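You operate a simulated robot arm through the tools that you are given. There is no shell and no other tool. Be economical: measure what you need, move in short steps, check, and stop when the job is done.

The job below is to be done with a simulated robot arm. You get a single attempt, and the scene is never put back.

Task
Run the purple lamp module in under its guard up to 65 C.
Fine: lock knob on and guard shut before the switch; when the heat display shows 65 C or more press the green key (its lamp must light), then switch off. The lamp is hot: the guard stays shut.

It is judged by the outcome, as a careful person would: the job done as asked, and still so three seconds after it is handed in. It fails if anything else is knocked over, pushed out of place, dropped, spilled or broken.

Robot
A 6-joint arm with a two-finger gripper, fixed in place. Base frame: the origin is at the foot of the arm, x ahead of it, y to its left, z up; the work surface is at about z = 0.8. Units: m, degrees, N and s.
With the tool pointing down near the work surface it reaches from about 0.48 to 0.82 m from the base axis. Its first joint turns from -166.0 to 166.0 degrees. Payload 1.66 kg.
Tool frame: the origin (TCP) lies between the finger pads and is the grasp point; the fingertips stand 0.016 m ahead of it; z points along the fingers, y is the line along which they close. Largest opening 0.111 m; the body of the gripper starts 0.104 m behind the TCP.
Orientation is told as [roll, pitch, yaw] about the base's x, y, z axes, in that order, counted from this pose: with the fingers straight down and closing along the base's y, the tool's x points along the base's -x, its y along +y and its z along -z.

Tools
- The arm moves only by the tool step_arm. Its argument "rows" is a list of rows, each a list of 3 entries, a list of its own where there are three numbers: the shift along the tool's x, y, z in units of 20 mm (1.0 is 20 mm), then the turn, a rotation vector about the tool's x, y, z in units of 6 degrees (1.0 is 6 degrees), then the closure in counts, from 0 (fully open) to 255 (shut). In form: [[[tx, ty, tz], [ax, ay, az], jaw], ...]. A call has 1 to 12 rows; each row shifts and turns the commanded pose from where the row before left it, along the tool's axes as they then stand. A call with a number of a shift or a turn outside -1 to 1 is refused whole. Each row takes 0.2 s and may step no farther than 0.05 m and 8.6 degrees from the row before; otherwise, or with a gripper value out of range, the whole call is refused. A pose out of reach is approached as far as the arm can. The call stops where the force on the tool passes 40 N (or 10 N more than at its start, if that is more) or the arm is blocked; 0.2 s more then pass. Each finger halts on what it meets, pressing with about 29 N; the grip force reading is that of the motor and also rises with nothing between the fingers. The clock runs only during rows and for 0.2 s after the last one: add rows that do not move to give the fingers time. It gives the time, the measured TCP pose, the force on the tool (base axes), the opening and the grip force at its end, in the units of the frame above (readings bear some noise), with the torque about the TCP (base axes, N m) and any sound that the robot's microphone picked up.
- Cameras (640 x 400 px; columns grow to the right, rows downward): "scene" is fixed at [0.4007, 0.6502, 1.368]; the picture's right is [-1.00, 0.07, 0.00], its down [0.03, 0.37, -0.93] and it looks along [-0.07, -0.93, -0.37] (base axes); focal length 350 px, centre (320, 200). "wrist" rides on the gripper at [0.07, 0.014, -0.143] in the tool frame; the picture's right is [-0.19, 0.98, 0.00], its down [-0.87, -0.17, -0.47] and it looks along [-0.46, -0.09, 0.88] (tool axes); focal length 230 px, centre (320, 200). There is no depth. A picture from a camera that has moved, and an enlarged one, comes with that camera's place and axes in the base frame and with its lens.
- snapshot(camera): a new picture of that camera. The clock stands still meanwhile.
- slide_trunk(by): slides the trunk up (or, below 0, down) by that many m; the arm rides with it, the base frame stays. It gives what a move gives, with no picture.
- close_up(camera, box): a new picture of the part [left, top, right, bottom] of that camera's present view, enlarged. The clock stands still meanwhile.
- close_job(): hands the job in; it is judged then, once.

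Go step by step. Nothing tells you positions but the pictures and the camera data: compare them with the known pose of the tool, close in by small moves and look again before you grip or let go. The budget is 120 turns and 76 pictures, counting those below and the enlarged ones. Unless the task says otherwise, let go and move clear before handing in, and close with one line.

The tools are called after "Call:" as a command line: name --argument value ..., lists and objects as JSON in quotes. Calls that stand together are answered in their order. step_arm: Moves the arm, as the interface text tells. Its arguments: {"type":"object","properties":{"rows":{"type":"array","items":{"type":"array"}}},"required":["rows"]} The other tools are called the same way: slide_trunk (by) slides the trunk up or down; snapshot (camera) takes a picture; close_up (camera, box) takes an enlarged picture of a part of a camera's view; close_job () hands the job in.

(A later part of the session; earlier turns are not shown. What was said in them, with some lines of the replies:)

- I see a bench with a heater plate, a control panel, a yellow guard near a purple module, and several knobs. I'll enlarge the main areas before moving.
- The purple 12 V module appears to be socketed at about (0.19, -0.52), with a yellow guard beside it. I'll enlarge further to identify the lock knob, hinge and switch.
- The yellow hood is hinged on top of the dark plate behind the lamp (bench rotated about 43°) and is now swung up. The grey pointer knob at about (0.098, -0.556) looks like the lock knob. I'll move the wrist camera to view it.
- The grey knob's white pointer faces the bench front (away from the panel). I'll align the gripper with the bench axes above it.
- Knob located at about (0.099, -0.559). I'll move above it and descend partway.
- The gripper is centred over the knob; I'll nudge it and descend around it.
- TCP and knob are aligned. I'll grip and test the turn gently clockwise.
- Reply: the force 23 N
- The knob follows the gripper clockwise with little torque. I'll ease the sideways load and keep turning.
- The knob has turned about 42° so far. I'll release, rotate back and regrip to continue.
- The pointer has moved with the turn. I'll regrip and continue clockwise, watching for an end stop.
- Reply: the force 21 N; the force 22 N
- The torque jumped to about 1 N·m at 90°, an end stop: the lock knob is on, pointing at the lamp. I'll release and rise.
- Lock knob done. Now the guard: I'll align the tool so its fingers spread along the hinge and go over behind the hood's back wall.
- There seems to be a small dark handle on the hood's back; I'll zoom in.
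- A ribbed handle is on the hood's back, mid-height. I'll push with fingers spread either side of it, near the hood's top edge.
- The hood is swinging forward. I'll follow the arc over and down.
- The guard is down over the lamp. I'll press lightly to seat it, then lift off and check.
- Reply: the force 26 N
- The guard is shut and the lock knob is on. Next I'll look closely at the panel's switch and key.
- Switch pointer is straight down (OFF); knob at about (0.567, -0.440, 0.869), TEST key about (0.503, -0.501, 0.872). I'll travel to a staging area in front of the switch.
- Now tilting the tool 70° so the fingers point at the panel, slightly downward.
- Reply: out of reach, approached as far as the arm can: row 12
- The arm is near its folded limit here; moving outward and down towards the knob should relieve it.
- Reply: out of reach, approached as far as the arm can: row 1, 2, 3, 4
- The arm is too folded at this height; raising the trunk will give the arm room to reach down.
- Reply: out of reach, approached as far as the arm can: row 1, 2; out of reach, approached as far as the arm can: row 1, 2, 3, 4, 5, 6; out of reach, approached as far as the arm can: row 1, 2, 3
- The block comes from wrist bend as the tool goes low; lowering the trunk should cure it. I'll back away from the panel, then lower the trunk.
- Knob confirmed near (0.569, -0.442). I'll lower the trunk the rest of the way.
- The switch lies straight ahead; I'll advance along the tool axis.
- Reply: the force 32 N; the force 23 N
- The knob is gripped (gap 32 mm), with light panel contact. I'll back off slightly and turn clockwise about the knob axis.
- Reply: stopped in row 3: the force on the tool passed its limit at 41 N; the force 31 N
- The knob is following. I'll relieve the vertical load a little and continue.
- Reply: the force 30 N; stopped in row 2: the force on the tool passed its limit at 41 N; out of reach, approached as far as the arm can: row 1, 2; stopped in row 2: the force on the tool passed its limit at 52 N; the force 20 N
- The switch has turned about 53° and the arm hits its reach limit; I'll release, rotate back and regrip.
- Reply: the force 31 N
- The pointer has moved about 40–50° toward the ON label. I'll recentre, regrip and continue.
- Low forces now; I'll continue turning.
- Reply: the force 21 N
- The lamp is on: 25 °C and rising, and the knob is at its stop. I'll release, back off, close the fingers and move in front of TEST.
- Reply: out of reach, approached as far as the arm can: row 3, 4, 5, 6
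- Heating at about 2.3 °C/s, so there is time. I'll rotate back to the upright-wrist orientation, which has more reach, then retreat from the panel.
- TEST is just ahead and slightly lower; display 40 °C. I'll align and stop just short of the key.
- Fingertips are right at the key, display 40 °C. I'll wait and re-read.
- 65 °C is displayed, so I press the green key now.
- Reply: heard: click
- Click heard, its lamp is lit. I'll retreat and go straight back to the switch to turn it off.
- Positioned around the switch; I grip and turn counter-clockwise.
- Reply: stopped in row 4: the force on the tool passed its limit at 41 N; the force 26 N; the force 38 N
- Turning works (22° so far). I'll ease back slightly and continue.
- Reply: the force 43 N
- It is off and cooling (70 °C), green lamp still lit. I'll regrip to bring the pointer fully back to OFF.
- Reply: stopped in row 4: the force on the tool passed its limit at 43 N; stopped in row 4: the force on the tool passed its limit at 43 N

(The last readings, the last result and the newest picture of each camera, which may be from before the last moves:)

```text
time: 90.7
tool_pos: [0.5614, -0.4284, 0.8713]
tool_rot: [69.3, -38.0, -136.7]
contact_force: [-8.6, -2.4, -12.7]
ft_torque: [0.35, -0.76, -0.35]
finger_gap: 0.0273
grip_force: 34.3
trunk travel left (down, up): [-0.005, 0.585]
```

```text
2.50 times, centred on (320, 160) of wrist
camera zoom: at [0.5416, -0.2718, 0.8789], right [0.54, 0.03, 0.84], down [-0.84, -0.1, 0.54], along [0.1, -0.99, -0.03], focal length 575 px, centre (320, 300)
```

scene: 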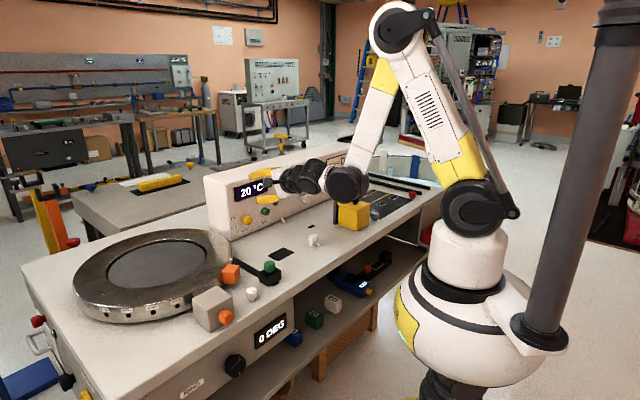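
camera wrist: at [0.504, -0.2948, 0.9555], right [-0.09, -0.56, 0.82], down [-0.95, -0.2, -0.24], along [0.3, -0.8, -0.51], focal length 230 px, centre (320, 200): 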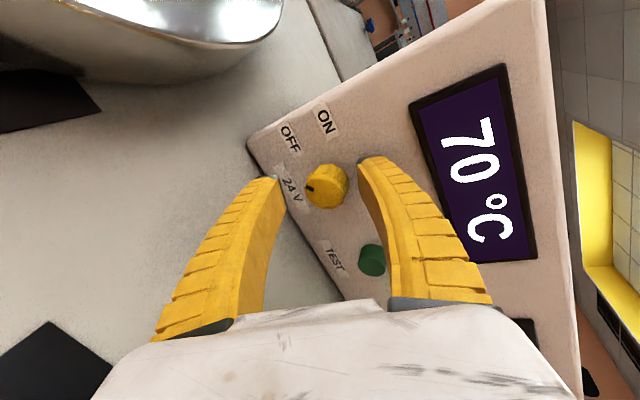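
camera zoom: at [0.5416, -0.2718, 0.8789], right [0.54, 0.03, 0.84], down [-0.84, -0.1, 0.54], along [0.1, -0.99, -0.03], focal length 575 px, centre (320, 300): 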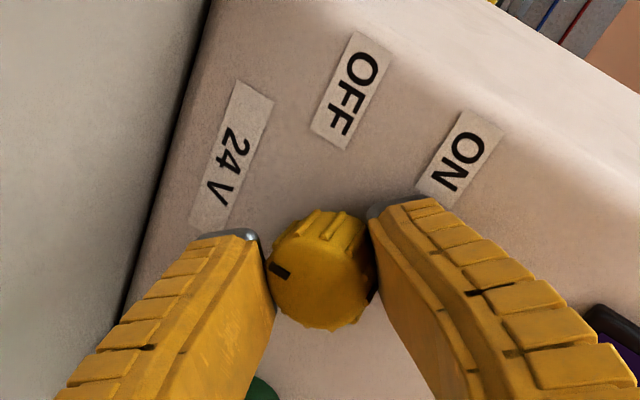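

Torque shows the OFF stop, pointer straight down. I'll release and withdraw.

Call:
step_arm --rows '[[[0, 0, 0], [0, 0, 0], 130], [[0, 0, -0.2], [0, 0, 0], 130], [[0, 0, -0.8], [0, 0, 0], 130], [[0, 0, -1], [0, 0, 0], 130], [[0, 0, -1], [0, 0, 0], 130], [[0, 0, 0], [0, 0.34, 0.94], 130], [[0, 0, 0], [0, 0.34, 0.94], 130], [[0, 0, 0], [0, 0.34, 0.94], 130], [[0, 0, 0], [0, 0.34, 0.94], 130], [[0, 0, 0], [0, 0.34, 0.94], 130], [[0, 0, 0], [0, 0.34, 0.94], 130]]'

Call:
slide_trunk --by 0.3

Call:
snapshot --camera "scene"

Call:
close_up --camera "scene" --box '[200, 150, 400, 275]'

```text
time: 93.1
tool_pos: [0.5337, -0.3775, 0.8889]
tool_rot: [69.5, -1.7, -136.9]
contact_force: [0.2, 0.6, 0.0]
ft_torque: [0.0, -0.01, -0.02]
finger_gap: 0.0564
grip_force: 1.5
trunk travel left (down, up): [-0.005, 0.585]
```

```text
time: 96.1
tool_pos: [0.534, -0.3774, 1.188]
tool_rot: [69.5, -1.8, -137.0]
contact_force: [0.2, 0.4, -0.3]
ft_torque: [0.01, -0.01, -0.03]
finger_gap: 0.0563
grip_force: 1.9
trunk travel left (down, up): [-0.305, 0.285]
```

```text
6 pictures are left
```

scene: 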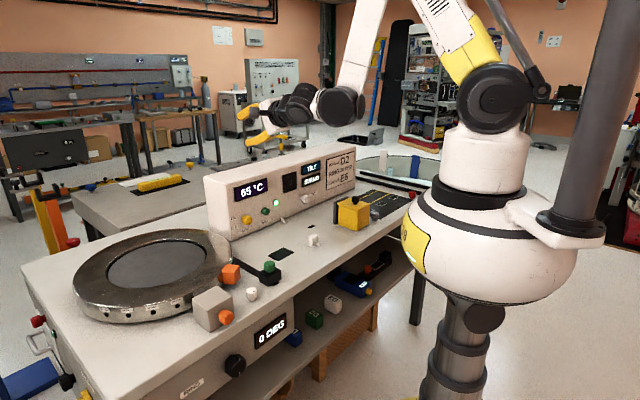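

```text
3.20 times, centred on (300, 212) of scene
camera zoom: at [0.4007, 0.6502, 1.368], right [-1.0, 0.07, 0.0], down [0.03, 0.37, -0.93], along [-0.07, -0.93, -0.37], focal length 1120 px, centre (384, 160)
```

zoom: 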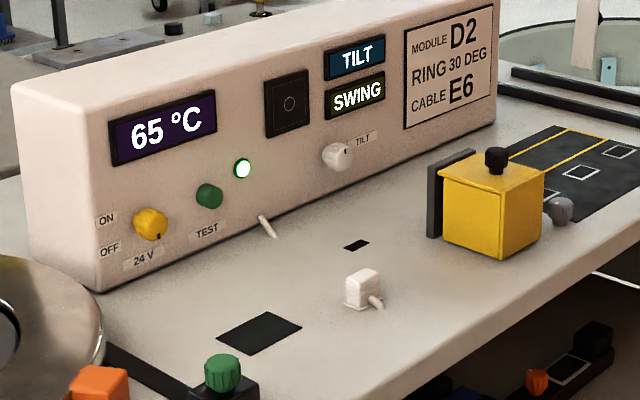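

The switch is off with its pointer down, the green lamp is lit, the guard is shut, the lock knob is on, and the display is cooling through 65 °C. The arm is clear, so I'm handing in.

Call:
close_job

```text
The job is handed in.
```

The purple lamp module was run in under its shut guard with the lock knob on. I pressed the green key just after the display reached 65 °C and its lamp lit. The lamp kept heating until the switch was off, and the display read 75 °C at its highest. At hand-in the switch was off, the guard was still shut and the arm was clear.
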